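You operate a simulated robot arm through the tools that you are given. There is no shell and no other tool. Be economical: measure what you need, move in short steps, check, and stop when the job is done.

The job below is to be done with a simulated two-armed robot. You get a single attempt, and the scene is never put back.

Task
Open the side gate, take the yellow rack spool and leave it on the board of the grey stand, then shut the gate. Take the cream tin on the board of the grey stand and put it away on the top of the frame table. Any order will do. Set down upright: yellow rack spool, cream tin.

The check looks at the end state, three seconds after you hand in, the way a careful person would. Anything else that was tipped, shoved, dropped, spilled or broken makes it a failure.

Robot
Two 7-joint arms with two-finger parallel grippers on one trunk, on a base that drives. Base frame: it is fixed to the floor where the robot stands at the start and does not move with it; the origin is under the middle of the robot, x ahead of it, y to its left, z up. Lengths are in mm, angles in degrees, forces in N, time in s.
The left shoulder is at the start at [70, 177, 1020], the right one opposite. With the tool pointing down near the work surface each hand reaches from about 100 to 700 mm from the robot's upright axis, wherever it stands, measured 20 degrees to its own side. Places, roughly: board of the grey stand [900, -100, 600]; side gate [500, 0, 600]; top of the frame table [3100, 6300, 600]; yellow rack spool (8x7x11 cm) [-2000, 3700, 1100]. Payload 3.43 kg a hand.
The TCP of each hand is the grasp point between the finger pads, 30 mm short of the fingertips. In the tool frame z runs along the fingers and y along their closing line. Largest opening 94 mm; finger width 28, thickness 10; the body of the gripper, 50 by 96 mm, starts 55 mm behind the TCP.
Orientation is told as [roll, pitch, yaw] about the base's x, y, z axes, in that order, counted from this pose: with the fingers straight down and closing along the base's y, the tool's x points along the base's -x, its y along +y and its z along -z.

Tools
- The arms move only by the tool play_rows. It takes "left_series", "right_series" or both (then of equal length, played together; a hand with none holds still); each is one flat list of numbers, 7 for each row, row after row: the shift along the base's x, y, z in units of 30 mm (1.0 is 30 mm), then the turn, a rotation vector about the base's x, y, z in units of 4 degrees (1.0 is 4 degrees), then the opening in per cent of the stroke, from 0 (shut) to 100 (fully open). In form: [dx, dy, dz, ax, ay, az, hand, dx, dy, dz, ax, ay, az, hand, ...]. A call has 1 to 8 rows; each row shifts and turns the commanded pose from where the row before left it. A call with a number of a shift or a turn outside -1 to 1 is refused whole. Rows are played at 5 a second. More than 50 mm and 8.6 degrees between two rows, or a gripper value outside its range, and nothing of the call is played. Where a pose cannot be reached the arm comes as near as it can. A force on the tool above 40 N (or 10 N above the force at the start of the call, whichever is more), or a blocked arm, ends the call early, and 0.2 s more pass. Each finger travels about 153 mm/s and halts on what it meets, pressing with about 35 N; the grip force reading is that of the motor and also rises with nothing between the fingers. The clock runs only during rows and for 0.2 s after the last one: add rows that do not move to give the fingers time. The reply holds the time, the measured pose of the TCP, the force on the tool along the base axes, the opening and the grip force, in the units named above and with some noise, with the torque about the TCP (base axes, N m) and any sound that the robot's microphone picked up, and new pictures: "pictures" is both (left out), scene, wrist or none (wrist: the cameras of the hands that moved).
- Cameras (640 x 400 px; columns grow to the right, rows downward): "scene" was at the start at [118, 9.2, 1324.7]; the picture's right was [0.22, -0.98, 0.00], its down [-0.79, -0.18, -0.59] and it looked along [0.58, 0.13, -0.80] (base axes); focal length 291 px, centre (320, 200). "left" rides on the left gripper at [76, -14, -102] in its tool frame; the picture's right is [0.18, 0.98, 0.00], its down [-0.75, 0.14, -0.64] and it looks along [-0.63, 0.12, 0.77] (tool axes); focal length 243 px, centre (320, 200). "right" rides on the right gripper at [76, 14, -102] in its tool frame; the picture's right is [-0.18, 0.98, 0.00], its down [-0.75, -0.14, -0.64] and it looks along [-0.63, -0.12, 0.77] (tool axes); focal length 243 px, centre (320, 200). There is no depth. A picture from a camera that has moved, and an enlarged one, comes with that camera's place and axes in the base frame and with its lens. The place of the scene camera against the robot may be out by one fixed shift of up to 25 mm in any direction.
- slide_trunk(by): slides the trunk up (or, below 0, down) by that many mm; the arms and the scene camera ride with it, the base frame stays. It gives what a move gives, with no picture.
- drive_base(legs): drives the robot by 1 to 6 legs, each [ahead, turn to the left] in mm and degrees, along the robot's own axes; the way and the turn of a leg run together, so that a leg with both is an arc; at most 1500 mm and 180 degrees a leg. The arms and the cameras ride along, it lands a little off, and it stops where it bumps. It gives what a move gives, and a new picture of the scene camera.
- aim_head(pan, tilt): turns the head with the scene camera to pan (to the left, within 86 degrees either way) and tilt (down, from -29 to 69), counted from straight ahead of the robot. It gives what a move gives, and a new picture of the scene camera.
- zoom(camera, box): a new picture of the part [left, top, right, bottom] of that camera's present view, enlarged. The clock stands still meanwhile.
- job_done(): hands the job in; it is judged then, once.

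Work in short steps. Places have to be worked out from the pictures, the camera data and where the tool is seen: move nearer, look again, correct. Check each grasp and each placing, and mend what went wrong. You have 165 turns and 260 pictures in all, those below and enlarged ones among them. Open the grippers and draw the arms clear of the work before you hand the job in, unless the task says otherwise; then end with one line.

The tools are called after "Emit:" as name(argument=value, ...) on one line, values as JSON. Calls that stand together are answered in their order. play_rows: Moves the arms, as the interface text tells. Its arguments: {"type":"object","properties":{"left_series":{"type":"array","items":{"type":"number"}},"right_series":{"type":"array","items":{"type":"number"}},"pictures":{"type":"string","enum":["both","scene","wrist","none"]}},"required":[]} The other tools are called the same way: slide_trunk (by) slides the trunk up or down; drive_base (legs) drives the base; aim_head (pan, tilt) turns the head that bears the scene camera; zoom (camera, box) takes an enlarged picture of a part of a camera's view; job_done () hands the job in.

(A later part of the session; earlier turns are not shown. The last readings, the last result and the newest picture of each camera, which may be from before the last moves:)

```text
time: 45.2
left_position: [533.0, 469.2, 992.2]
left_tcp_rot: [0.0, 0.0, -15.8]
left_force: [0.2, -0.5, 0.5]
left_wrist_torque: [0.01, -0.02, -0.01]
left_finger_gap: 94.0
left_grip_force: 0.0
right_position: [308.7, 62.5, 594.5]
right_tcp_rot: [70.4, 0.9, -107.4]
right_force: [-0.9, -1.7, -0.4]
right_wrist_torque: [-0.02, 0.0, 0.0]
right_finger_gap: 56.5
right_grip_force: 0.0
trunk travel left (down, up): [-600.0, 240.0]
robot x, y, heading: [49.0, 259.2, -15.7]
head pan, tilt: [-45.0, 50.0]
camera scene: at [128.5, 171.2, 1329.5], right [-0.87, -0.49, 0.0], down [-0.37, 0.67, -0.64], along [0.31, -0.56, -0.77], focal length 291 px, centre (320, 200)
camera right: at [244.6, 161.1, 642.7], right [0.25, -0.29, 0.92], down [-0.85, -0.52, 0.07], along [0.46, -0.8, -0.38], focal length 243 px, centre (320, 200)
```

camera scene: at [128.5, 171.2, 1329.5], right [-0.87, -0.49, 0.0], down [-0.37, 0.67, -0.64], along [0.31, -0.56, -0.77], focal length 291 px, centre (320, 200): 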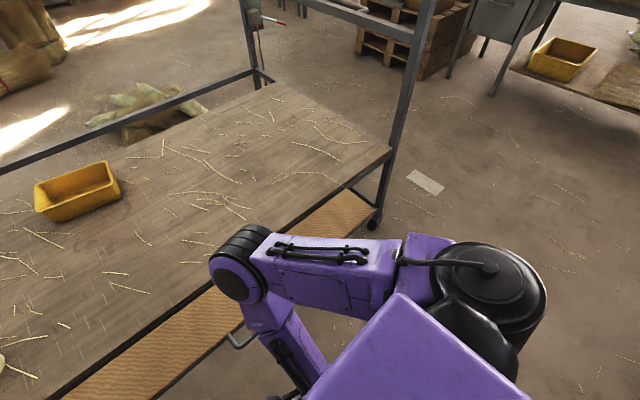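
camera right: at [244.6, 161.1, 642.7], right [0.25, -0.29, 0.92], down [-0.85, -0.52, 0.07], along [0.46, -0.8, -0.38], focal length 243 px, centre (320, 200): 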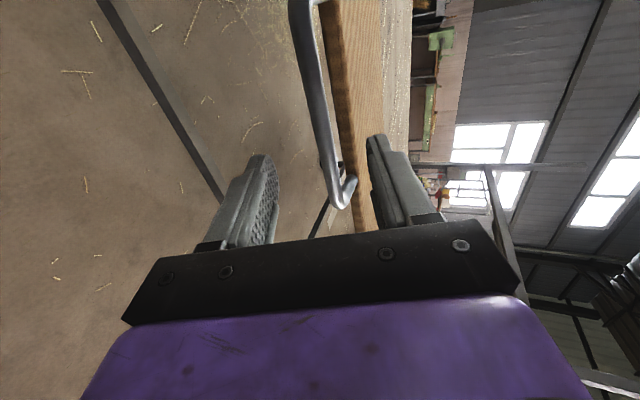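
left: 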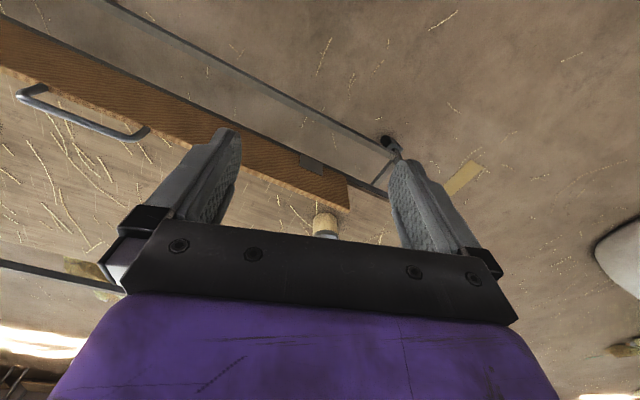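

The gate stays open. I raise the right hand back up, turning it back to fingers-down.

Emit:
play_rows(right_series=[-0.4, 0.1, 0.5, 0.28, 0.93, 0, 60, -0.2, 0.05, 0.7, 0.28, 0.93, 0, 60, 0, 0, 0.8, 0.28, 0.93, 0, 60, 0, 0, 0.8, 0.28, 0.93, 0, 60, 0, 0, 0.8, 0.28, 0.93, 0, 60, 0, 0, 0.8, 0.28, 0.93, 0, 60, 0, 0, 0.8, 0.28, 0.93, 0, 60, 0, 0, 0.8, 0.28, 0.93, 0, 60], pictures="none")

Emit:
play_rows(right_series=[0, 0, 0.8, 0.28, 0.93, 0, 60, 0, 0, 0.8, 0.28, 0.93, 0, 60, 0, 0, 0.8, 0.28, 0.93, 0, 60, 0, 0, 0.8, 0.28, 0.93, 0, 60, 0, 0, 0.8, 0.28, 0.93, 0, 60, 0, 0, 0.8, 0.28, 0.93, 0, 60, 0, 0, 0.5, 0.28, 0.93, 0, 60, 0, 0, 0.5, 0.28, 0.93, 0, 60], pictures="scene")

```text
time: 47.0
left_position: [533.3, 469.5, 992.3]
left_tcp_rot: [0.0, 0.0, -15.9]
left_force: [-0.6, -0.3, 0.2]
left_wrist_torque: [0.0, 0.02, -0.04]
left_finger_gap: 94.3
left_grip_force: 0.1
right_position: [328.1, 97.8, 733.0]
right_tcp_rot: [39.3, 0.5, -107.6]
right_force: [1.0, 0.0, 0.3]
right_wrist_torque: [-0.01, -0.02, -0.04]
right_finger_gap: 56.5
right_grip_force: 0.0
right hand out of reach, approached as far as the arm can: row 5, 6, 7, 8
trunk travel left (down, up): [-600.0, 240.0]
robot x, y, heading: [46.4, 259.1, -15.7]
head pan, tilt: [-45.0, 50.0]
```

```text
time: 48.8
left_position: [533.2, 468.8, 993.1]
left_tcp_rot: [-0.1, 0.0, -15.9]
left_force: [-0.1, -0.6, 0.4]
left_wrist_torque: [0.0, 0.0, 0.02]
left_finger_gap: 94.0
left_grip_force: 0.1
right_position: [338.3, 107.2, 898.6]
right_tcp_rot: [8.3, -0.1, -107.7]
right_force: [0.4, 0.7, 0.2]
right_wrist_torque: [0.01, -0.02, -0.01]
right_finger_gap: 56.7
right_grip_force: 0.1
right hand out of reach, approached as far as the arm can: row 1, 2
trunk travel left (down, up): [-600.0, 240.0]
robot x, y, heading: [49.1, 256.3, -15.7]
head pan, tilt: [-45.0, 50.0]
camera scene: at [128.7, 170.9, 1329.4], right [-0.87, -0.49, 0.0], down [-0.37, 0.67, -0.64], along [0.31, -0.56, -0.77], focal length 291 px, centre (320, 200)
```

scene: 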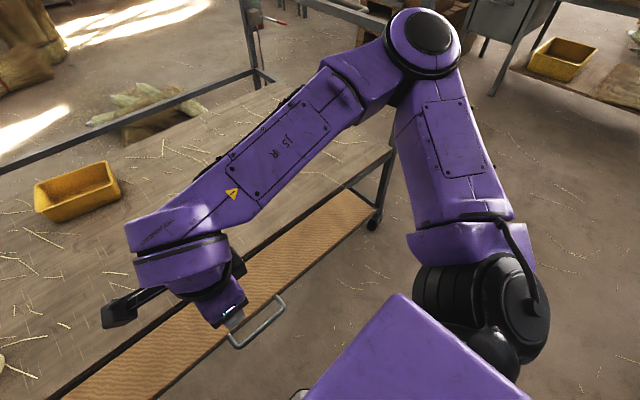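

Gate open. Level the right hand, and look at the tin.

Emit:
play_rows(right_series=[-0.3, 0, 0.6, 0.28, 0.93, 0, 60, -0.3, 0, 0.6, 0.28, 0.93, 0, 60, -0.3, 0, 0.6, 0, 0, 0, 60], pictures="none")

Emit:
aim_head(pan=30, tilt=42)

Emit:
zoom(camera="left", box=[160, 0, 640, 300])

```text
time: 49.6
left_position: [532.3, 468.6, 991.4]
left_tcp_rot: [0.0, 0.0, -16.0]
left_force: [0.1, 0.4, -0.1]
left_wrist_torque: [0.01, -0.01, 0.01]
left_finger_gap: 93.8
left_grip_force: 0.1
right_position: [312.6, 111.0, 955.9]
right_tcp_rot: [0.6, -0.3, -107.8]
right_force: [0.2, 0.0, 0.7]
right_wrist_torque: [-0.04, -0.02, 0.01]
right_finger_gap: 56.4
right_grip_force: 0.0
trunk travel left (down, up): [-600.0, 240.0]
robot x, y, heading: [47.0, 258.3, -15.7]
head pan, tilt: [-45.0, 50.0]
```

```text
time: 51.0
left_position: [533.8, 469.5, 991.1]
left_tcp_rot: [0.0, 0.1, -15.8]
left_force: [0.8, -0.8, 0.0]
left_wrist_torque: [0.01, -0.03, 0.02]
left_finger_gap: 94.0
left_grip_force: 0.1
right_position: [313.5, 109.4, 955.5]
right_tcp_rot: [0.6, -0.3, -107.7]
right_force: [-1.4, 0.0, -0.7]
right_wrist_torque: [-0.05, -0.03, -0.03]
right_finger_gap: 56.5
right_grip_force: 0.1
trunk travel left (down, up): [-600.0, 240.0]
robot x, y, heading: [50.1, 257.4, -15.8]
head pan, tilt: [30.0, 42.0]
camera scene: at [172.4, 258.5, 1340.7], right [0.24, -0.97, 0.0], down [-0.65, -0.16, -0.74], along [0.72, 0.18, -0.67], focal length 291 px, centre (320, 200)
```

scene: 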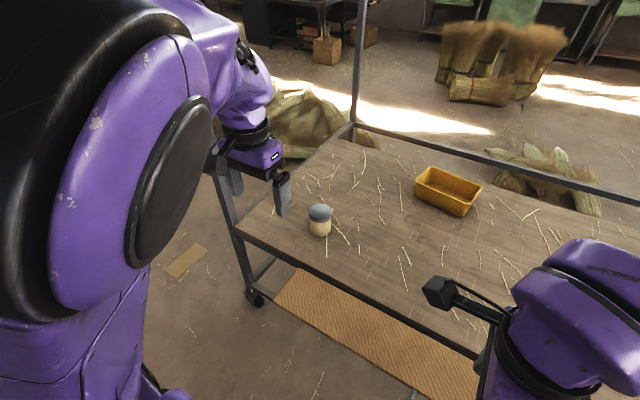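

```text
1.33 times, centred on (400, 150) of left
camera zoom: at [455.9, 475.9, 1094.0], right [0.09, 1.0, 0.0], down [0.76, -0.07, 0.64], along [0.64, -0.06, -0.77], focal length 324 px, centre (213, 267)
```

zoom: 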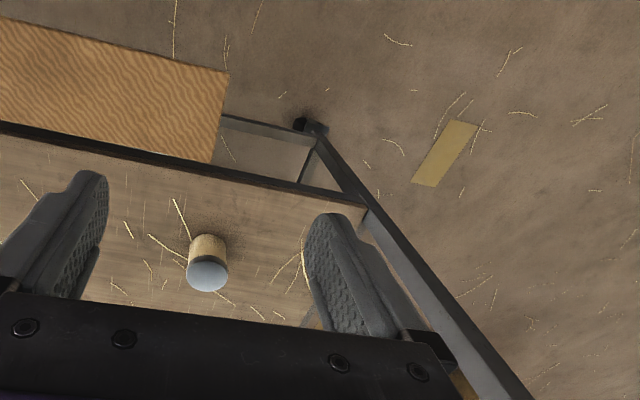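

Tin: lid centre near [815, 434], top ≈ 685. It is 786 mm away, so I draw the left hand in and drive to about [178, 461] on the same heading.

Emit:
play_rows(left_series=[-0.73, -0.32, 0, 0, 0, 0, 100, -0.73, -0.32, 0, 0, 0, 0, 100, -0.73, -0.32, 0, 0, 0, 0, 100, -0.73, -0.32, 0, 0, 0, 0, 100, -0.73, -0.32, 0, 0, 0, 0, 100], pictures="none")

Emit:
drive_base(legs=[[0, 73.5], [241, 0], [0, -73.5]])

Emit:
zoom(camera="left", box=[0, 0, 640, 400])

```text
time: 52.2
left_position: [520.6, 461.0, 967.5]
left_tcp_rot: [-1.0, 0.2, -15.5]
left_force: [-0.3, -0.3, 0.3]
left_wrist_torque: [-0.02, 0.02, 0.0]
left_finger_gap: 94.1
left_grip_force: 0.1
left hand out of reach, approached as far as the arm can: row 1, 2, 3, 4, 5
right_position: [313.9, 111.1, 954.9]
right_tcp_rot: [0.6, -0.3, -107.8]
right_force: [-0.1, 0.3, -0.4]
right_wrist_torque: [-0.01, -0.01, -0.03]
right_finger_gap: 56.5
right_grip_force: 0.1
trunk travel left (down, up): [-600.0, 240.0]
robot x, y, heading: [48.6, 261.8, -15.8]
head pan, tilt: [30.0, 42.0]
```

```text
time: 60.4
left_position: [659.5, 661.9, 966.4]
left_tcp_rot: [-1.0, 0.1, -16.4]
left_force: [-1.5, -0.6, -0.4]
left_wrist_torque: [0.02, 0.0, -0.01]
left_finger_gap: 94.2
left_grip_force: 0.2
right_position: [448.5, 314.0, 955.3]
right_tcp_rot: [0.6, -0.3, -108.6]
right_force: [1.3, -0.5, -0.4]
right_wrist_torque: [-0.01, 0.0, -0.02]
right_finger_gap: 56.4
right_grip_force: 0.1
trunk travel left (down, up): [-600.0, 240.0]
robot x, y, heading: [179.7, 464.5, -16.5]
head pan, tilt: [30.0, 42.0]
camera scene: at [309.2, 464.9, 1340.7], right [0.23, -0.97, 0.0], down [-0.65, -0.16, -0.74], along [0.72, 0.17, -0.67], focal length 291 px, centre (320, 200)
```

scene: 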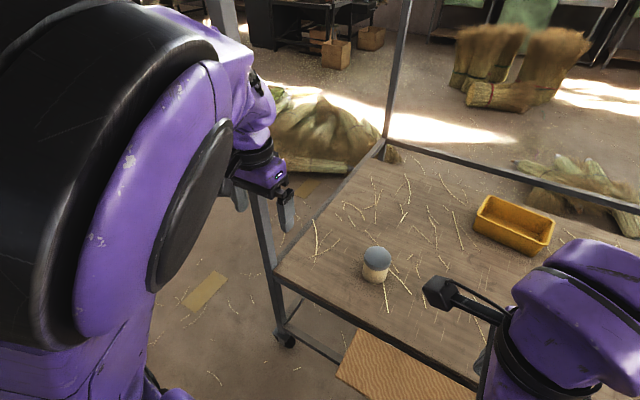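

```text
1.00 times, centred on (320, 200) of left (not enlarged: the box is as wide or as high as the picture)
camera zoom: at [583.0, 670.4, 1069.1], right [0.1, 0.99, -0.02], down [0.77, -0.07, 0.64], along [0.63, -0.08, -0.77], focal length 243 px, centre (320, 200)
```

zoom: 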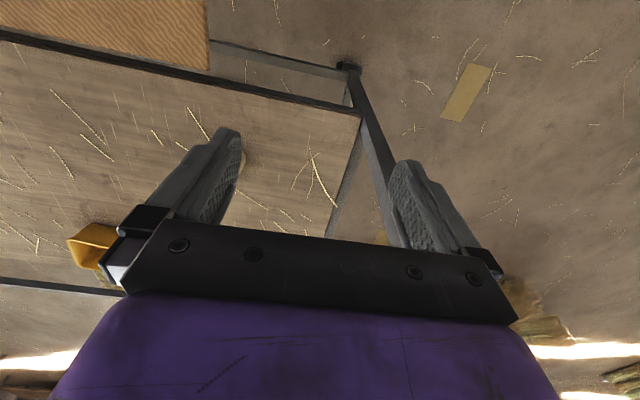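

The left hand is in place above the table's left corner, close to the post; I move it away from the post first, then over the tin.

Emit:
play_rows(left_series=[0, -0.9, 0, 0.25, 0, 0, 100, 0, -0.9, 0, 0, 0, 0, 100, 0, -0.9, 0, 0, 0, 0, 100, 0.5, -0.9, -0.5, 0, 0, 0, 100, 0.9, -0.9, -0.5, 0, 0, 0, 100, 0.9, -0.9, -0.5, 0, 0, 0, 100, 0.9, -0.9, -0.5, 0, 0, 0, 100, 0.9, -0.9, -0.5, 0, 0, 0, 100], pictures="both")

```text
time: 62.2
left_position: [795.5, 447.2, 889.7]
left_tcp_rot: [-0.2, 0.5, -16.4]
left_force: [-0.6, 0.7, 0.8]
left_wrist_torque: [-0.01, 0.02, -0.02]
left_finger_gap: 94.0
left_grip_force: 0.0
left hand out of reach, approached as far as the arm can: row 1, 2
right_position: [449.4, 314.3, 955.0]
right_tcp_rot: [0.5, -0.4, -108.6]
right_force: [0.7, 0.9, 0.0]
right_wrist_torque: [0.03, 0.07, 0.02]
right_finger_gap: 56.5
right_grip_force: 0.0
trunk travel left (down, up): [-600.0, 240.0]
robot x, y, heading: [180.2, 470.1, -16.6]
head pan, tilt: [30.0, 42.0]
camera scene: at [310.9, 464.4, 1340.5], right [0.23, -0.97, 0.0], down [-0.65, -0.15, -0.74], along [0.72, 0.17, -0.67], focal length 291 px, centre (320, 200)
camera left: at [718.7, 453.8, 991.8], right [0.1, 0.99, 0.0], down [0.77, -0.08, 0.64], along [0.63, -0.06, -0.77], focal length 243 px, centre (320, 200)
```

scene: 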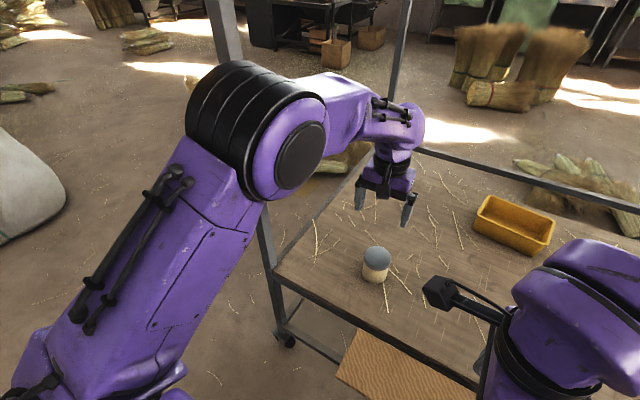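
left: 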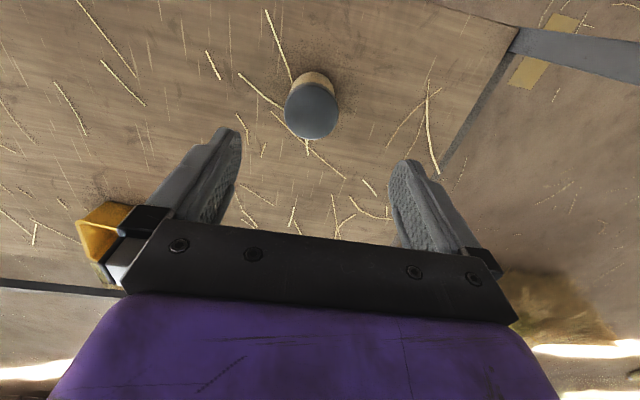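

Tin centre now estimated at [824, 434]. I align over it and lower to z ≈ 760, then check.

Emit:
play_rows(left_series=[0.48, -0.22, 0, 0.05, -0.12, 0, 100, 0.47, -0.22, -0.6, 0, 0, 0, 100, 0, 0, -0.9, 0, 0, 0, 100, 0, 0, -0.9, 0, 0, 0, 100, 0, 0, -0.9, 0, 0, 0, 100, 0, 0, -0.9, 0, 0, 0, 100], pictures="both")

```text
time: 63.6
left_position: [821.9, 432.1, 763.2]
left_tcp_rot: [0.2, 0.1, -16.4]
left_force: [0.3, -0.3, -0.4]
left_wrist_torque: [0.01, 0.02, -0.03]
left_finger_gap: 94.0
left_grip_force: 0.0
right_position: [450.1, 315.8, 955.2]
right_tcp_rot: [0.5, -0.3, -108.6]
right_force: [0.2, 0.0, -0.4]
right_wrist_torque: [0.01, 0.01, -0.01]
right_finger_gap: 56.3
right_grip_force: 0.0
trunk travel left (down, up): [-600.0, 240.0]
robot x, y, heading: [183.6, 466.6, -16.7]
head pan, tilt: [30.0, 42.0]
camera scene: at [310.1, 464.9, 1340.6], right [0.23, -0.97, 0.0], down [-0.65, -0.16, -0.74], along [0.72, 0.17, -0.67], focal length 291 px, centre (320, 200)
camera left: at [744.5, 439.7, 865.4], right [0.1, 0.99, 0.0], down [0.76, -0.08, 0.64], along [0.64, -0.06, -0.77], focal length 243 px, centre (320, 200)
```

scene: 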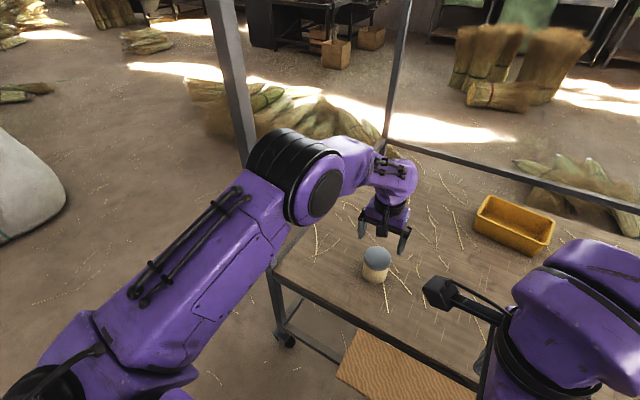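
left: 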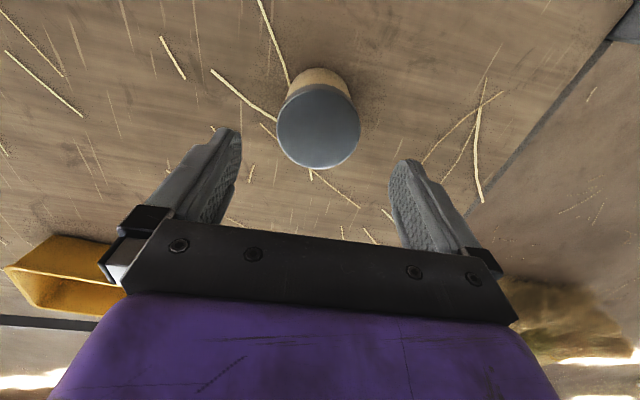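

Well centred. Descend to z ≈ 642 around the tin.

Emit:
play_rows(left_series=[0.12, 0.02, -0.8, 0, 0, 0, 100, 0, 0, -0.8, 0, 0, 0, 100, 0, 0, -0.8, 0, 0, 0, 100, 0, 0, -0.8, 0, 0, 0, 100, 0, 0, -0.8, 0, 0, 0, 100, 0, 0, 0, 0, 0, 0, 100], pictures="wrist")

```text
time: 65.0
left_position: [823.3, 435.2, 643.8]
left_tcp_rot: [0.4, 0.0, -16.3]
left_force: [0.0, 0.5, -0.6]
left_wrist_torque: [0.02, -0.01, 0.03]
left_finger_gap: 94.2
left_grip_force: 0.1
right_position: [447.9, 315.6, 955.1]
right_tcp_rot: [0.6, -0.3, -108.6]
right_force: [-0.4, -0.6, -0.7]
right_wrist_torque: [0.04, -0.01, -0.03]
right_finger_gap: 56.5
right_grip_force: 0.0
trunk travel left (down, up): [-600.0, 240.0]
robot x, y, heading: [184.9, 466.7, -16.6]
head pan, tilt: [30.0, 42.0]
camera left: at [745.9, 441.8, 746.1], right [0.1, 0.99, 0.0], down [0.76, -0.08, 0.64], along [0.64, -0.06, -0.77], focal length 243 px, centre (320, 200)
```

left: 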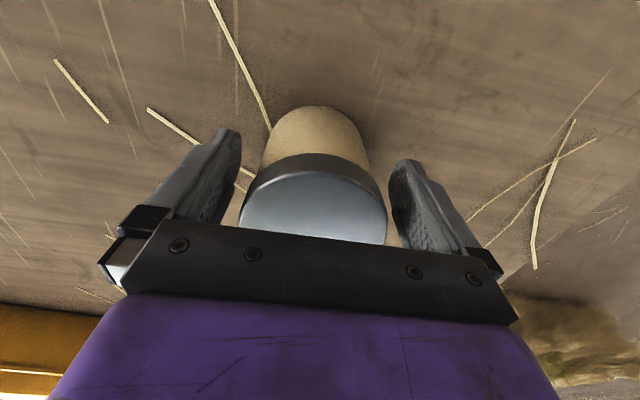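

Emit:
play_rows(left_series=[0, 0, 0, 0, 0, 0, 0, 0, 0, 0, 0, 0, 0, 0, 0, 0, 0, 0, 0, 0, 0], pictures="wrist")

```text
time: 65.8
left_position: [824.8, 434.6, 643.4]
left_tcp_rot: [0.2, 0.1, -16.5]
left_force: [-0.1, -0.8, 0.4]
left_wrist_torque: [-0.03, -0.03, -0.02]
left_finger_gap: 74.8
left_grip_force: 35.4
right_position: [447.7, 314.8, 955.0]
right_tcp_rot: [0.6, -0.3, -108.5]
right_force: [0.8, 0.3, -0.7]
right_wrist_torque: [-0.03, 0.0, 0.04]
right_finger_gap: 56.6
right_grip_force: 0.1
trunk travel left (down, up): [-600.0, 240.0]
robot x, y, heading: [185.0, 465.7, -16.6]
head pan, tilt: [30.0, 42.0]
camera left: at [746.0, 441.7, 746.2], right [0.1, 0.99, 0.0], down [0.76, -0.08, 0.64], along [0.64, -0.06, -0.77], focal length 243 px, centre (320, 200)
```

left: 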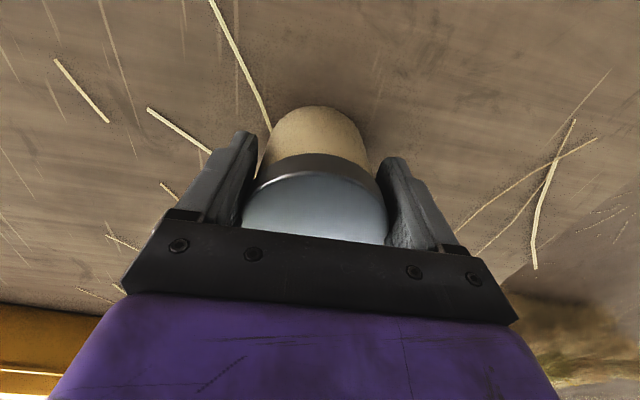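

Held at 74.8 mm by the lid rim. Lift gently and check.

Emit:
play_rows(left_series=[0, 0, 0.4, 0, 0, 0, 0, 0, 0, 0.5, 0, 0, 0, 0, 0, 0, 0.6, 0, 0, 0, 0, 0, 0, 0.6, 0, 0, 0, 0, 0, 0, 0.6, 0, 0, 0, 0, 0, 0, 0.6, 0, 0, 0, 0], pictures="both")

```text
time: 67.2
left_position: [824.3, 432.8, 741.1]
left_tcp_rot: [0.3, 0.0, -16.3]
left_force: [-0.8, 0.5, -2.5]
left_wrist_torque: [0.05, 0.01, 0.03]
left_finger_gap: 75.1
left_grip_force: 35.4
right_position: [447.4, 315.9, 955.6]
right_tcp_rot: [0.6, -0.4, -108.7]
right_force: [0.8, -0.2, 0.6]
right_wrist_torque: [0.01, -0.01, 0.0]
right_finger_gap: 56.3
right_grip_force: 0.0
trunk travel left (down, up): [-600.0, 240.0]
robot x, y, heading: [183.6, 465.3, -16.6]
head pan, tilt: [30.0, 42.0]
camera scene: at [309.2, 464.9, 1340.6], right [0.23, -0.97, 0.0], down [-0.65, -0.16, -0.74], along [0.72, 0.17, -0.67], focal length 291 px, centre (320, 200)
camera left: at [746.1, 440.8, 843.7], right [0.1, 0.99, 0.0], down [0.76, -0.08, 0.64], along [0.64, -0.06, -0.77], focal length 243 px, centre (320, 200)
```

scene: 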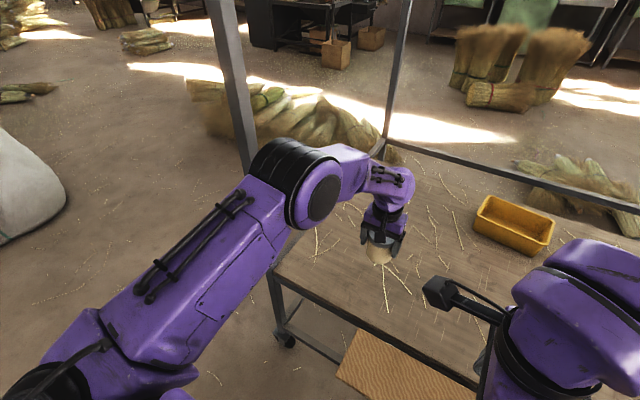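
left: 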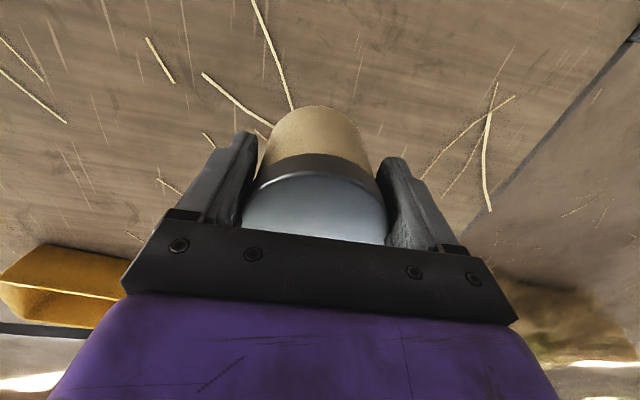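

The tin is in hand. I raise it well above the board before driving out.

Emit:
play_rows(left_series=[0, 0, 0.9, 0, 0, 0, 0, 0, 0, 0.9, 0, 0, 0, 0, 0, 0, 0.9, 0, 0, 0, 0, -0.3, 0, 0.9, 0, 0, 0, 0, -0.6, 0, 0.9, 0, 0, 0, 0, -0.8, 0, 0.9, 0, 0, 0, 0, -0.8, 0, 0.9, 0, 0, 0, 0], pictures="none")

Emit:
drive_base(legs=[[-350, 0]])

Emit:
aim_head(pan=60, tilt=15)

```text
time: 68.8
left_position: [749.6, 433.5, 929.5]
left_tcp_rot: [0.2, 0.0, -16.4]
left_force: [-0.6, -0.3, -1.6]
left_wrist_torque: [0.03, 0.02, -0.02]
left_finger_gap: 75.1
left_grip_force: 34.9
right_position: [446.7, 314.7, 954.9]
right_tcp_rot: [0.6, -0.3, -108.6]
right_force: [-0.4, -0.2, 0.5]
right_wrist_torque: [-0.01, 0.01, 0.0]
right_finger_gap: 56.5
right_grip_force: 0.0
trunk travel left (down, up): [-600.0, 240.0]
robot x, y, heading: [183.5, 467.3, -16.6]
head pan, tilt: [30.0, 42.0]
```

```text
time: 71.0
left_position: [417.8, 534.5, 928.6]
left_tcp_rot: [0.1, 0.1, -16.3]
left_force: [-0.2, 0.8, -2.6]
left_wrist_torque: [0.04, 0.04, 0.04]
left_finger_gap: 75.0
left_grip_force: 35.2
right_position: [116.0, 413.9, 955.0]
right_tcp_rot: [0.6, -0.3, -108.5]
right_force: [-0.6, 0.4, -0.4]
right_wrist_torque: [0.04, 0.0, 0.01]
right_finger_gap: 56.2
right_grip_force: 0.1
trunk travel left (down, up): [-600.0, 240.0]
robot x, y, heading: [-153.1, 565.5, -16.6]
head pan, tilt: [30.0, 42.0]
camera scene: at [-24.0, 564.2, 1340.6], right [0.23, -0.97, 0.0], down [-0.65, -0.16, -0.74], along [0.72, 0.17, -0.67], focal length 291 px, centre (320, 200)
```

scene: 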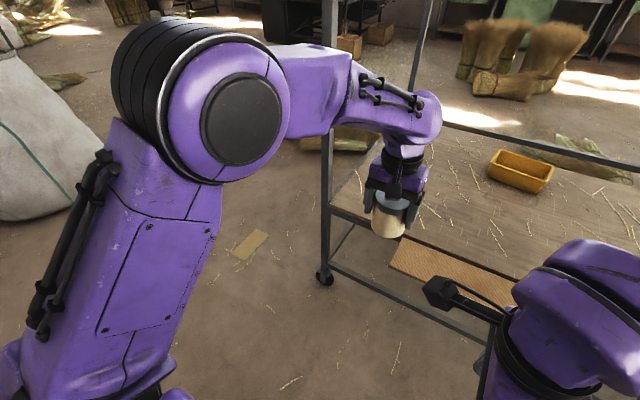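

```text
time: 72.0
left_position: [419.1, 534.9, 930.0]
left_tcp_rot: [0.3, 0.1, -16.3]
left_force: [0.1, -0.7, -2.4]
left_wrist_torque: [0.01, 0.01, 0.02]
left_finger_gap: 74.9
left_grip_force: 35.3
right_position: [115.5, 414.3, 955.0]
right_tcp_rot: [0.5, -0.4, -108.5]
right_force: [1.3, 0.5, 0.8]
right_wrist_torque: [-0.02, -0.03, -0.02]
right_finger_gap: 56.4
right_grip_force: 0.2
trunk travel left (down, up): [-600.0, 240.0]
robot x, y, heading: [-149.5, 565.0, -16.5]
head pan, tilt: [60.0, 15.0]
camera scene: at [-37.1, 608.7, 1383.1], right [0.69, -0.73, 0.0], down [-0.19, -0.18, -0.97], along [0.7, 0.66, -0.26], focal length 291 px, centre (320, 200)
```

scene: 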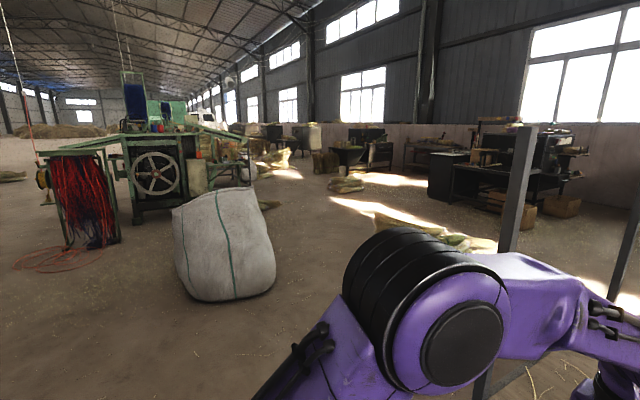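

The way right of the white sack is free. I raise the trunk and drive around the stand's corner toward [2100, 2350], between the sack and the straw pile.

Emit:
slide_trunk(by=150)

Emit:
drive_base(legs=[[0, 81.5], [590, 0], [0, -38]])

```text
time: 73.7
left_position: [418.0, 534.4, 1078.3]
left_tcp_rot: [0.2, 0.1, -16.4]
left_force: [0.2, -0.5, -1.5]
left_wrist_torque: [0.05, 0.05, -0.01]
left_finger_gap: 75.0
left_grip_force: 35.0
right_position: [115.4, 414.3, 1105.4]
right_tcp_rot: [0.5, -0.4, -108.4]
right_force: [0.0, -0.4, -0.3]
right_wrist_torque: [-0.02, 0.01, -0.01]
right_finger_gap: 56.6
right_grip_force: 0.1
trunk travel left (down, up): [-750.0, 90.0]
robot x, y, heading: [-150.7, 566.1, -16.6]
head pan, tilt: [60.0, 15.0]
```

```text
time: 82.3
left_position: [563.2, 1443.7, 1079.2]
left_tcp_rot: [0.2, 0.1, 24.9]
left_force: [0.2, -0.5, -2.4]
left_wrist_torque: [-0.04, 0.04, 0.0]
left_finger_gap: 74.3
left_grip_force: 35.4
right_position: [413.2, 1154.0, 1104.8]
right_tcp_rot: [0.5, -0.3, -67.3]
right_force: [-0.2, -0.5, -0.4]
right_wrist_torque: [0.01, 0.0, -0.02]
right_finger_gap: 56.4
right_grip_force: 0.2
trunk travel left (down, up): [-750.0, 90.0]
robot x, y, heading: [111.8, 1095.9, 25.0]
head pan, tilt: [60.0, 15.0]
camera scene: at [164.5, 1201.3, 1533.1], right [1.0, -0.09, 0.0], down [-0.02, -0.26, -0.97], along [0.09, 0.96, -0.26], focal length 291 px, centre (320, 200)
```

scene: 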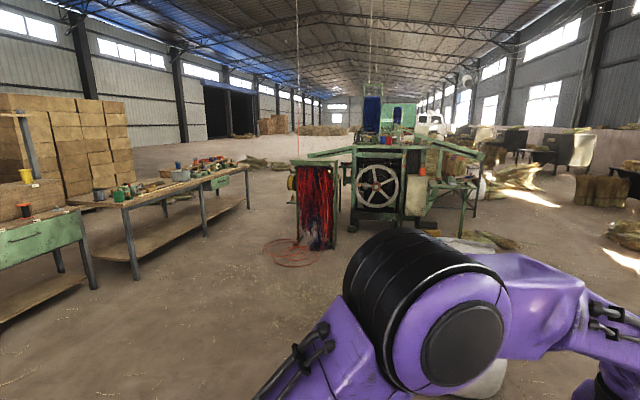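

Emit:
drive_base(legs=[[894, 0], [0, 10], [1450, 0], [0, 40]])

Emit:
aim_head(pan=-12, tilt=15)

```text
time: 96.2
left_position: [2159.1, 2798.9, 1079.3]
left_tcp_rot: [0.2, 0.0, 71.1]
left_force: [0.0, -0.4, -1.7]
left_wrist_torque: [-0.08, -0.01, -0.04]
left_finger_gap: 73.9
left_grip_force: 35.0
right_position: [2267.5, 2491.8, 1105.6]
right_tcp_rot: [0.4, -0.3, -21.0]
right_force: [0.1, -0.2, -0.7]
right_wrist_torque: [0.01, 0.02, 0.02]
right_finger_gap: 56.4
right_grip_force: 0.0
trunk travel left (down, up): [-750.0, 90.0]
robot x, y, heading: [2106.4, 2236.4, 71.1]
head pan, tilt: [60.0, 15.0]
camera scene: at [2055.0, 2346.1, 1533.2], right [0.75, 0.66, 0.0], down [0.17, -0.2, -0.97], along [-0.63, 0.73, -0.26], focal length 291 px, centre (320, 200)
```

scene: 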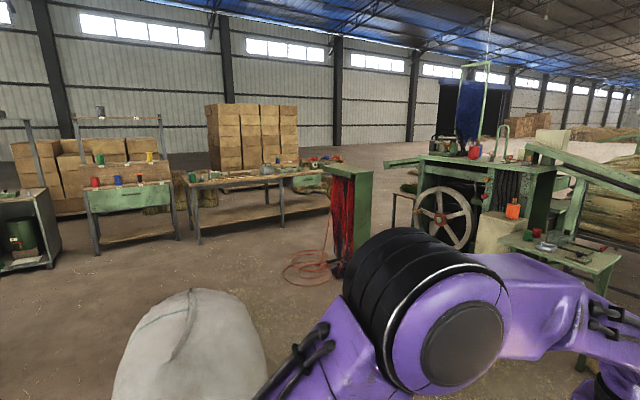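

```text
time: 97.6
left_position: [2159.6, 2800.2, 1078.4]
left_tcp_rot: [0.2, 0.2, 71.2]
left_force: [0.0, 0.9, -2.5]
left_wrist_torque: [-0.02, 0.01, -0.02]
left_finger_gap: 73.8
left_grip_force: 35.3
right_position: [2265.8, 2492.5, 1105.1]
right_tcp_rot: [0.5, -0.3, -20.9]
right_force: [0.5, 0.1, 0.2]
right_wrist_torque: [0.01, -0.03, 0.01]
right_finger_gap: 56.5
right_grip_force: 0.1
trunk travel left (down, up): [-750.0, 90.0]
robot x, y, heading: [2103.4, 2233.8, 71.1]
head pan, tilt: [-12.0, 15.0]
camera scene: at [2163.9, 2355.9, 1533.1], right [0.86, -0.51, 0.0], down [-0.13, -0.22, -0.97], along [0.5, 0.83, -0.26], focal length 291 px, centre (320, 200)
```

scene: 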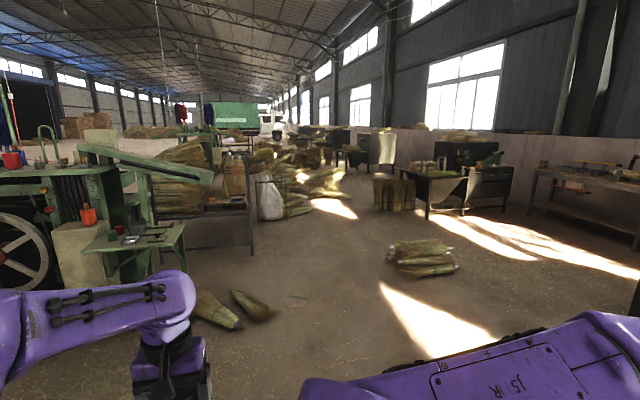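

Emit:
zoom(camera="scene", box=[140, 120, 340, 260])

```text
2.86 times, centred on (240, 190) of scene
camera zoom: at [2163.9, 2355.9, 1533.1], right [0.86, -0.51, 0.0], down [-0.13, -0.22, -0.97], along [0.5, 0.83, -0.26], focal length 832 px, centre (549, 229)
```

zoom: 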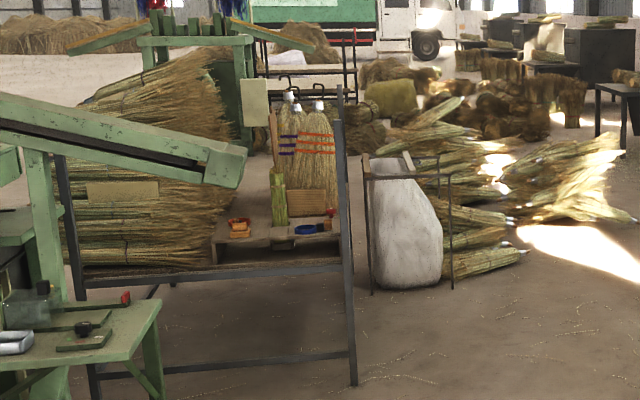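

The frame table is seen ahead with tools and brooms on it, right-front leg near [3120, 5560]; husks lie on the floor near [2830, 4520]. I drive to about [3500, 4650], passing right of the husks.

Emit:
drive_base(legs=[[0, -11], [1400, 0], [1390, 0], [0, 40]])

Emit:
aim_head(pan=0, tilt=30)

```text
time: 113.7
left_position: [3281.6, 5169.4, 1079.3]
left_tcp_rot: [0.3, 0.1, 99.2]
left_force: [-0.6, 0.3, -3.0]
left_wrist_torque: [-0.05, -0.01, 0.01]
left_finger_gap: 73.8
left_grip_force: 34.8
right_position: [3520.3, 4948.4, 1104.8]
right_tcp_rot: [0.6, -0.3, 7.0]
right_force: [1.5, 0.1, 0.5]
right_wrist_torque: [-0.01, -0.06, 0.0]
right_finger_gap: 56.2
right_grip_force: 0.1
trunk travel left (down, up): [-750.0, 90.0]
robot x, y, heading: [3497.4, 4647.1, 98.9]
head pan, tilt: [-12.0, 15.0]
camera scene: at [3490.9, 4780.3, 1533.1], right [1.0, -0.05, 0.0], down [-0.01, -0.26, -0.97], along [0.05, 0.96, -0.26], focal length 291 px, centre (320, 200)
```

scene: 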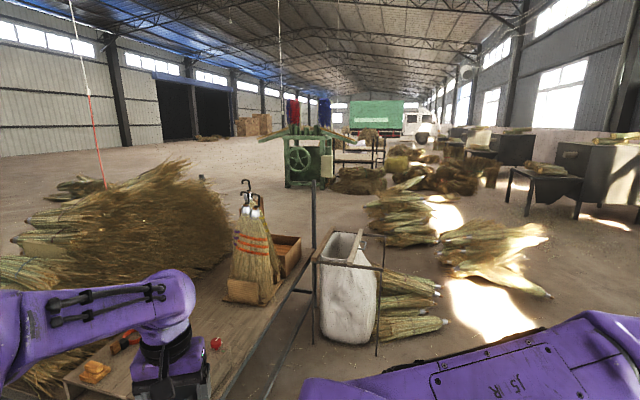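

```text
time: 114.4
left_position: [3282.2, 5170.2, 1078.8]
left_tcp_rot: [0.1, 0.2, 99.1]
left_force: [0.6, 0.4, -2.4]
left_wrist_torque: [-0.04, -0.02, 0.02]
left_finger_gap: 73.5
left_grip_force: 35.0
right_position: [3519.7, 4947.9, 1104.7]
right_tcp_rot: [0.6, -0.3, 7.0]
right_force: [0.3, 0.8, 0.2]
right_wrist_torque: [0.01, 0.01, 0.01]
right_finger_gap: 56.4
right_grip_force: 0.0
trunk travel left (down, up): [-750.0, 90.0]
robot x, y, heading: [3496.4, 4642.5, 99.0]
head pan, tilt: [0.0, 30.0]
camera scene: at [3471.3, 4776.2, 1509.0], right [0.99, 0.16, 0.0], down [0.08, -0.49, -0.87], along [-0.14, 0.86, -0.5], focal length 291 px, centre (320, 200)
```

scene: 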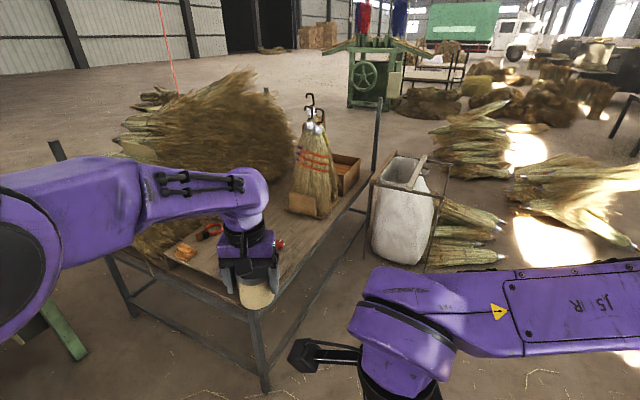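

The frame table's near-right corner is at about [3132, 5489]. I look with the left camera at the free area there.

Emit:
zoom(camera="left", box=[0, 0, 640, 400])

Emit:
zoom(camera="scene", box=[140, 170, 380, 320])

```text
1.00 times, centred on (320, 200) of left (not enlarged: the box is as wide or as high as the picture)
camera zoom: at [3308.0, 5097.3, 1180.6], right [-0.94, -0.34, 0.0], down [-0.26, 0.72, 0.64], along [-0.22, 0.6, -0.77], focal length 243 px, centre (320, 200)
```

zoom: 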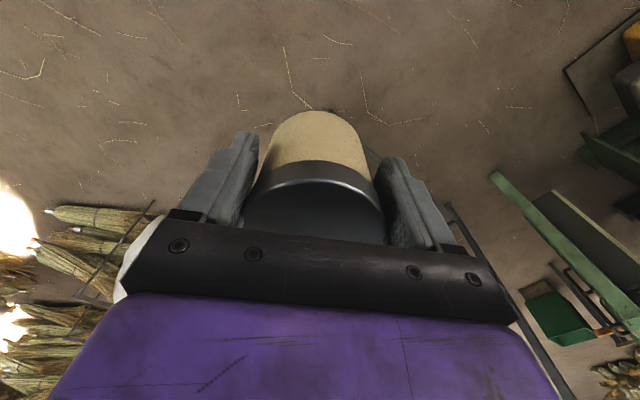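

```text
2.67 times, centred on (260, 245) of scene
camera zoom: at [3471.3, 4776.2, 1509.0], right [0.99, 0.16, 0.0], down [0.08, -0.49, -0.87], along [-0.14, 0.86, -0.5], focal length 776 px, centre (480, 80)
```

zoom: 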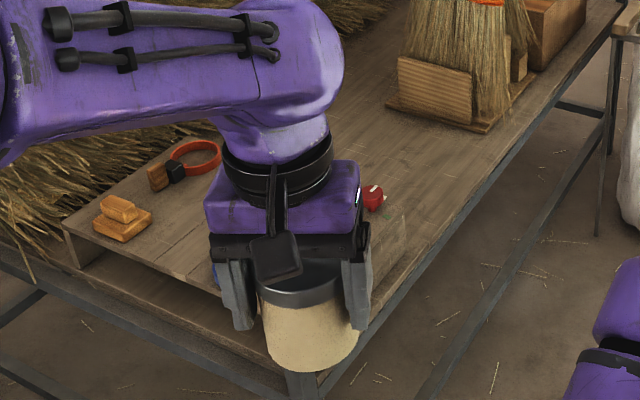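

Something raised (upper board) and a blue item is hidden behind the hand. I move to the table's right-front corner and look left across the board.

Emit:
drive_base(legs=[[0, -24], [600, 0]])

Emit:
aim_head(pan=62, tilt=42)

```text
time: 119.0
left_position: [3670.9, 5783.8, 1079.7]
left_tcp_rot: [0.3, 0.1, 75.0]
left_force: [-0.9, 0.6, -2.6]
left_wrist_torque: [-0.04, 0.01, 0.01]
left_finger_gap: 73.5
left_grip_force: 35.3
right_position: [3797.9, 5483.7, 1106.0]
right_tcp_rot: [0.6, -0.2, -17.2]
right_force: [-0.2, 0.0, 0.6]
right_wrist_torque: [0.0, 0.03, -0.01]
right_finger_gap: 56.5
right_grip_force: 0.0
trunk travel left (down, up): [-750.0, 90.0]
robot x, y, heading: [3655.2, 5219.3, 75.0]
head pan, tilt: [0.0, 30.0]
camera scene: at [3685.2, 5343.9, 1509.0], right [0.97, -0.26, 0.0], down [-0.13, -0.48, -0.87], along [0.23, 0.84, -0.5], focal length 291 px, centre (320, 200)
```

scene: 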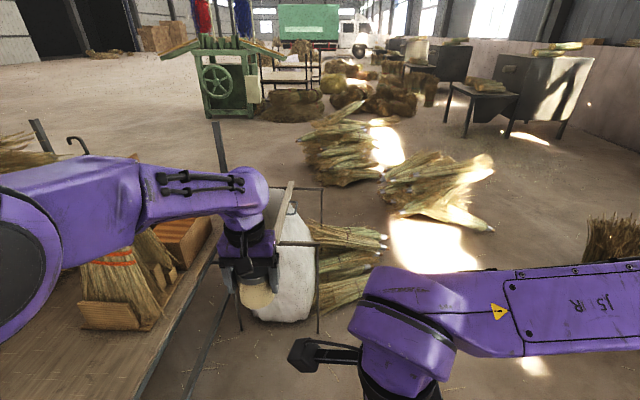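

```text
time: 120.4
left_position: [3670.5, 5784.0, 1078.9]
left_tcp_rot: [0.1, 0.1, 75.0]
left_force: [-0.4, 0.0, -3.5]
left_wrist_torque: [-0.05, 0.03, -0.01]
left_finger_gap: 73.4
left_grip_force: 34.8
right_position: [3798.1, 5484.4, 1106.1]
right_tcp_rot: [0.5, -0.3, -17.2]
right_force: [0.2, 0.8, -1.0]
right_wrist_torque: [-0.02, 0.03, 0.03]
right_finger_gap: 56.4
right_grip_force: 0.0
trunk travel left (down, up): [-750.0, 90.0]
robot x, y, heading: [3653.0, 5216.4, 74.8]
head pan, tilt: [62.0, 42.0]
camera scene: at [3600.8, 5314.7, 1490.6], right [0.68, 0.73, 0.0], down [0.49, -0.46, -0.74], along [-0.54, 0.51, -0.67], focal length 291 px, centre (320, 200)
```

scene: 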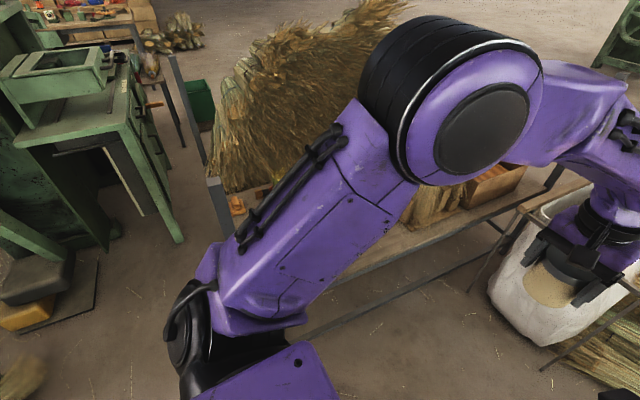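

The upper arm blocks the view. I turn left so the board is between the arms in view.

Emit:
drive_base(legs=[[0, 85]])

Emit:
aim_head(pan=-15, tilt=45)

```text
time: 123.3
left_position: [3166.9, 5503.4, 1078.3]
left_tcp_rot: [-1.0, 0.3, 136.7]
left_force: [1.5, -0.4, -2.6]
left_wrist_torque: [-0.03, -0.03, 0.0]
left_finger_gap: 72.3
left_grip_force: 34.7
right_position: [3483.3, 5469.7, 1105.1]
right_tcp_rot: [0.5, -0.4, 45.1]
right_force: [-0.8, 0.4, 0.3]
right_wrist_torque: [0.01, -0.02, 0.03]
right_finger_gap: 56.5
right_grip_force: 0.0
trunk travel left (down, up): [-750.0, 90.0]
robot x, y, heading: [3653.4, 5216.6, 136.9]
head pan, tilt: [62.0, 42.0]
stopped in leg 1: the force on the tool passed its limit at 69 N (the readings are from after the stop); the commanded pose is now the measured one
camera scene: at [3532.5, 5215.6, 1490.6], right [-0.33, 0.95, 0.0], down [0.63, 0.22, -0.74], along [-0.7, -0.24, -0.67], focal length 291 px, centre (320, 200)
```

scene: 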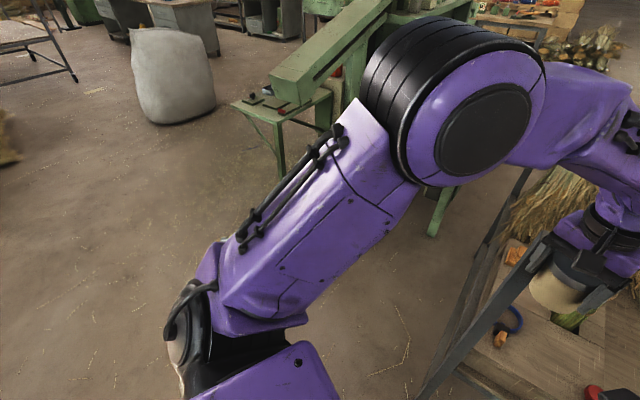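

```text
time: 124.8
left_position: [3167.0, 5503.9, 1078.7]
left_tcp_rot: [-0.9, 0.2, 136.6]
left_force: [-0.4, 0.7, -3.4]
left_wrist_torque: [0.0, -0.04, -0.05]
left_finger_gap: 72.4
left_grip_force: 34.8
right_position: [3482.5, 5469.1, 1105.4]
right_tcp_rot: [0.5, -0.3, 45.1]
right_force: [-0.7, -0.2, 0.2]
right_wrist_torque: [-0.01, -0.04, 0.03]
right_finger_gap: 56.2
right_grip_force: 0.0
trunk travel left (down, up): [-750.0, 90.0]
robot x, y, heading: [3650.3, 5215.0, 137.2]
head pan, tilt: [-15.0, 45.0]
camera scene: at [3568.2, 5311.8, 1486.3], right [0.85, 0.53, 0.0], down [0.38, -0.6, -0.71], along [-0.38, 0.6, -0.71], focal length 291 px, centre (320, 200)
```

scene: 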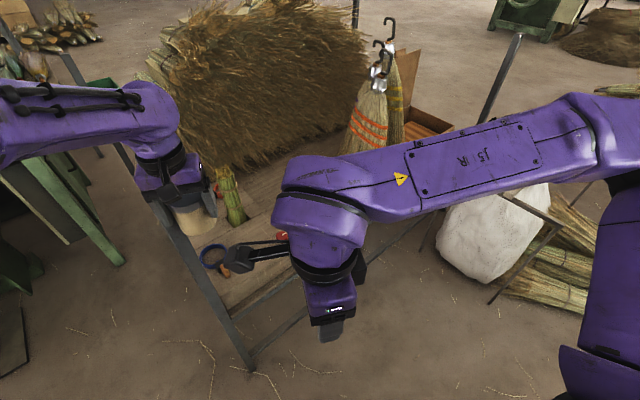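

The left hand touched the table's tall corner post. I turn back a little and look at the tin.

Emit:
drive_base(legs=[[0, -18]])

Emit:
zoom(camera="left", box=[0, 0, 640, 400])

```text
time: 126.2
left_position: [3277.5, 5638.9, 1079.0]
left_tcp_rot: [-0.9, 0.2, 118.9]
left_force: [-0.1, -0.3, -2.1]
left_wrist_torque: [-0.07, -0.03, -0.02]
left_finger_gap: 72.6
left_grip_force: 35.3
right_position: [3569.6, 5508.3, 1105.2]
right_tcp_rot: [0.6, -0.4, 27.1]
right_force: [-0.3, -0.1, -0.2]
right_wrist_torque: [0.03, -0.04, 0.01]
right_finger_gap: 56.5
right_grip_force: 0.0
trunk travel left (down, up): [-750.0, 90.0]
robot x, y, heading: [3651.5, 5217.3, 119.2]
head pan, tilt: [-15.0, 45.0]
camera scene: at [3603.2, 5331.0, 1486.3], right [0.97, 0.24, 0.0], down [0.17, -0.69, -0.71], along [-0.17, 0.69, -0.71], focal length 291 px, centre (320, 200)
```

scene: 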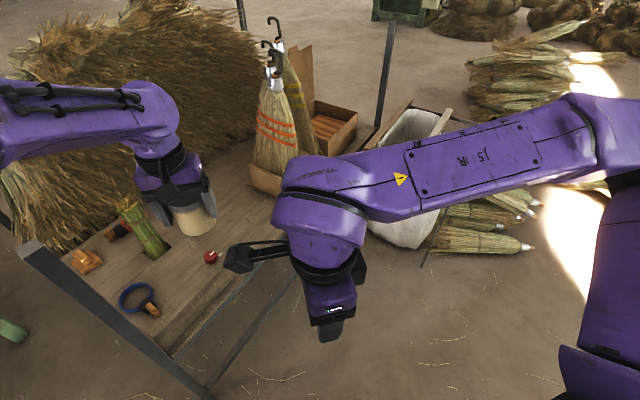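

```text
1.00 times, centred on (320, 200) of left (not enlarged: the box is as wide or as high as the picture)
camera zoom: at [3325.5, 5578.1, 1180.7], right [-0.77, -0.63, -0.02], down [-0.5, 0.59, 0.64], along [-0.4, 0.5, -0.77], focal length 243 px, centre (320, 200)
```

zoom: 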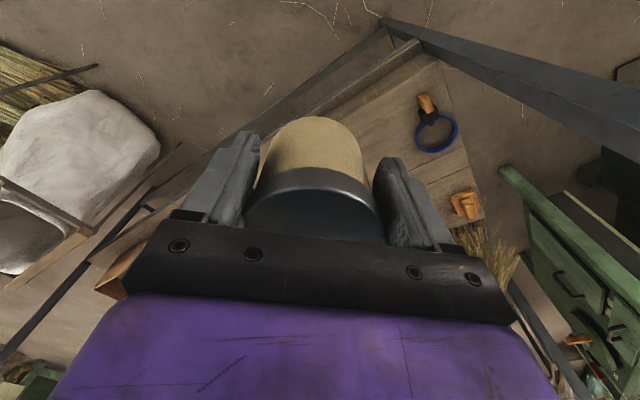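

The tin is still held. I zoom on the board to choose a free spot between the red thing and the brooms.

Emit:
zoom(camera="scene", box=[60, 120, 380, 400])

```text
1.43 times, centred on (220, 260) of scene
camera zoom: at [3603.2, 5331.0, 1486.3], right [0.97, 0.24, 0.0], down [0.17, -0.69, -0.71], along [-0.17, 0.69, -0.71], focal length 416 px, centre (463, 114)
```

zoom: 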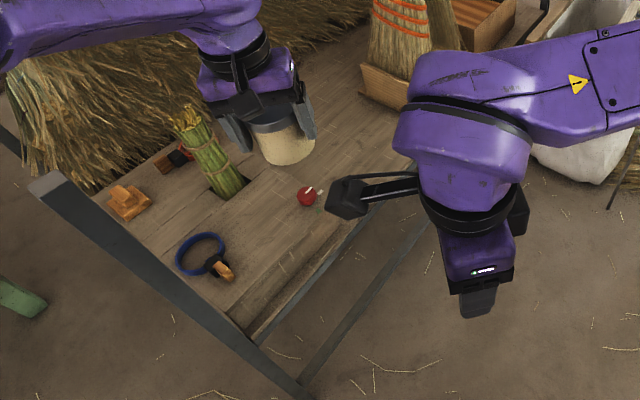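

I choose the free spot around [3110, 6000], between the red knob and the brooms, reached from the right side of the table, robot at about [3640, 5600], heading 125°, clear of post, sack and brooms.

Emit:
drive_base(legs=[[0, -28], [383, 0], [0, 34]])

```text
time: 131.6
left_position: [3231.0, 5978.3, 1079.7]
left_tcp_rot: [-0.8, 0.2, 124.4]
left_force: [-0.3, -0.1, 0.6]
left_wrist_torque: [-0.02, 0.0, -0.01]
left_finger_gap: 0.0
left_grip_force: 32.9
right_position: [3532.1, 5878.3, 1106.8]
right_tcp_rot: [0.6, -0.3, 32.7]
right_force: [0.1, -0.2, -0.7]
right_wrist_torque: [0.01, 0.01, 0.01]
right_finger_gap: 56.5
right_grip_force: 0.1
trunk travel left (down, up): [-750.0, 90.0]
robot x, y, heading: [3642.7, 5593.7, 124.7]
head pan, tilt: [-15.0, 45.0]
camera scene: at [3583.6, 5704.9, 1486.4], right [0.94, 0.34, 0.0], down [0.24, -0.67, -0.71], along [-0.24, 0.67, -0.71], focal length 291 px, centre (320, 200)
```

scene: 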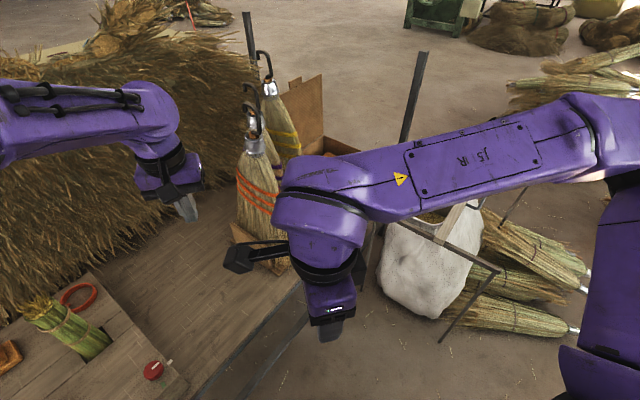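

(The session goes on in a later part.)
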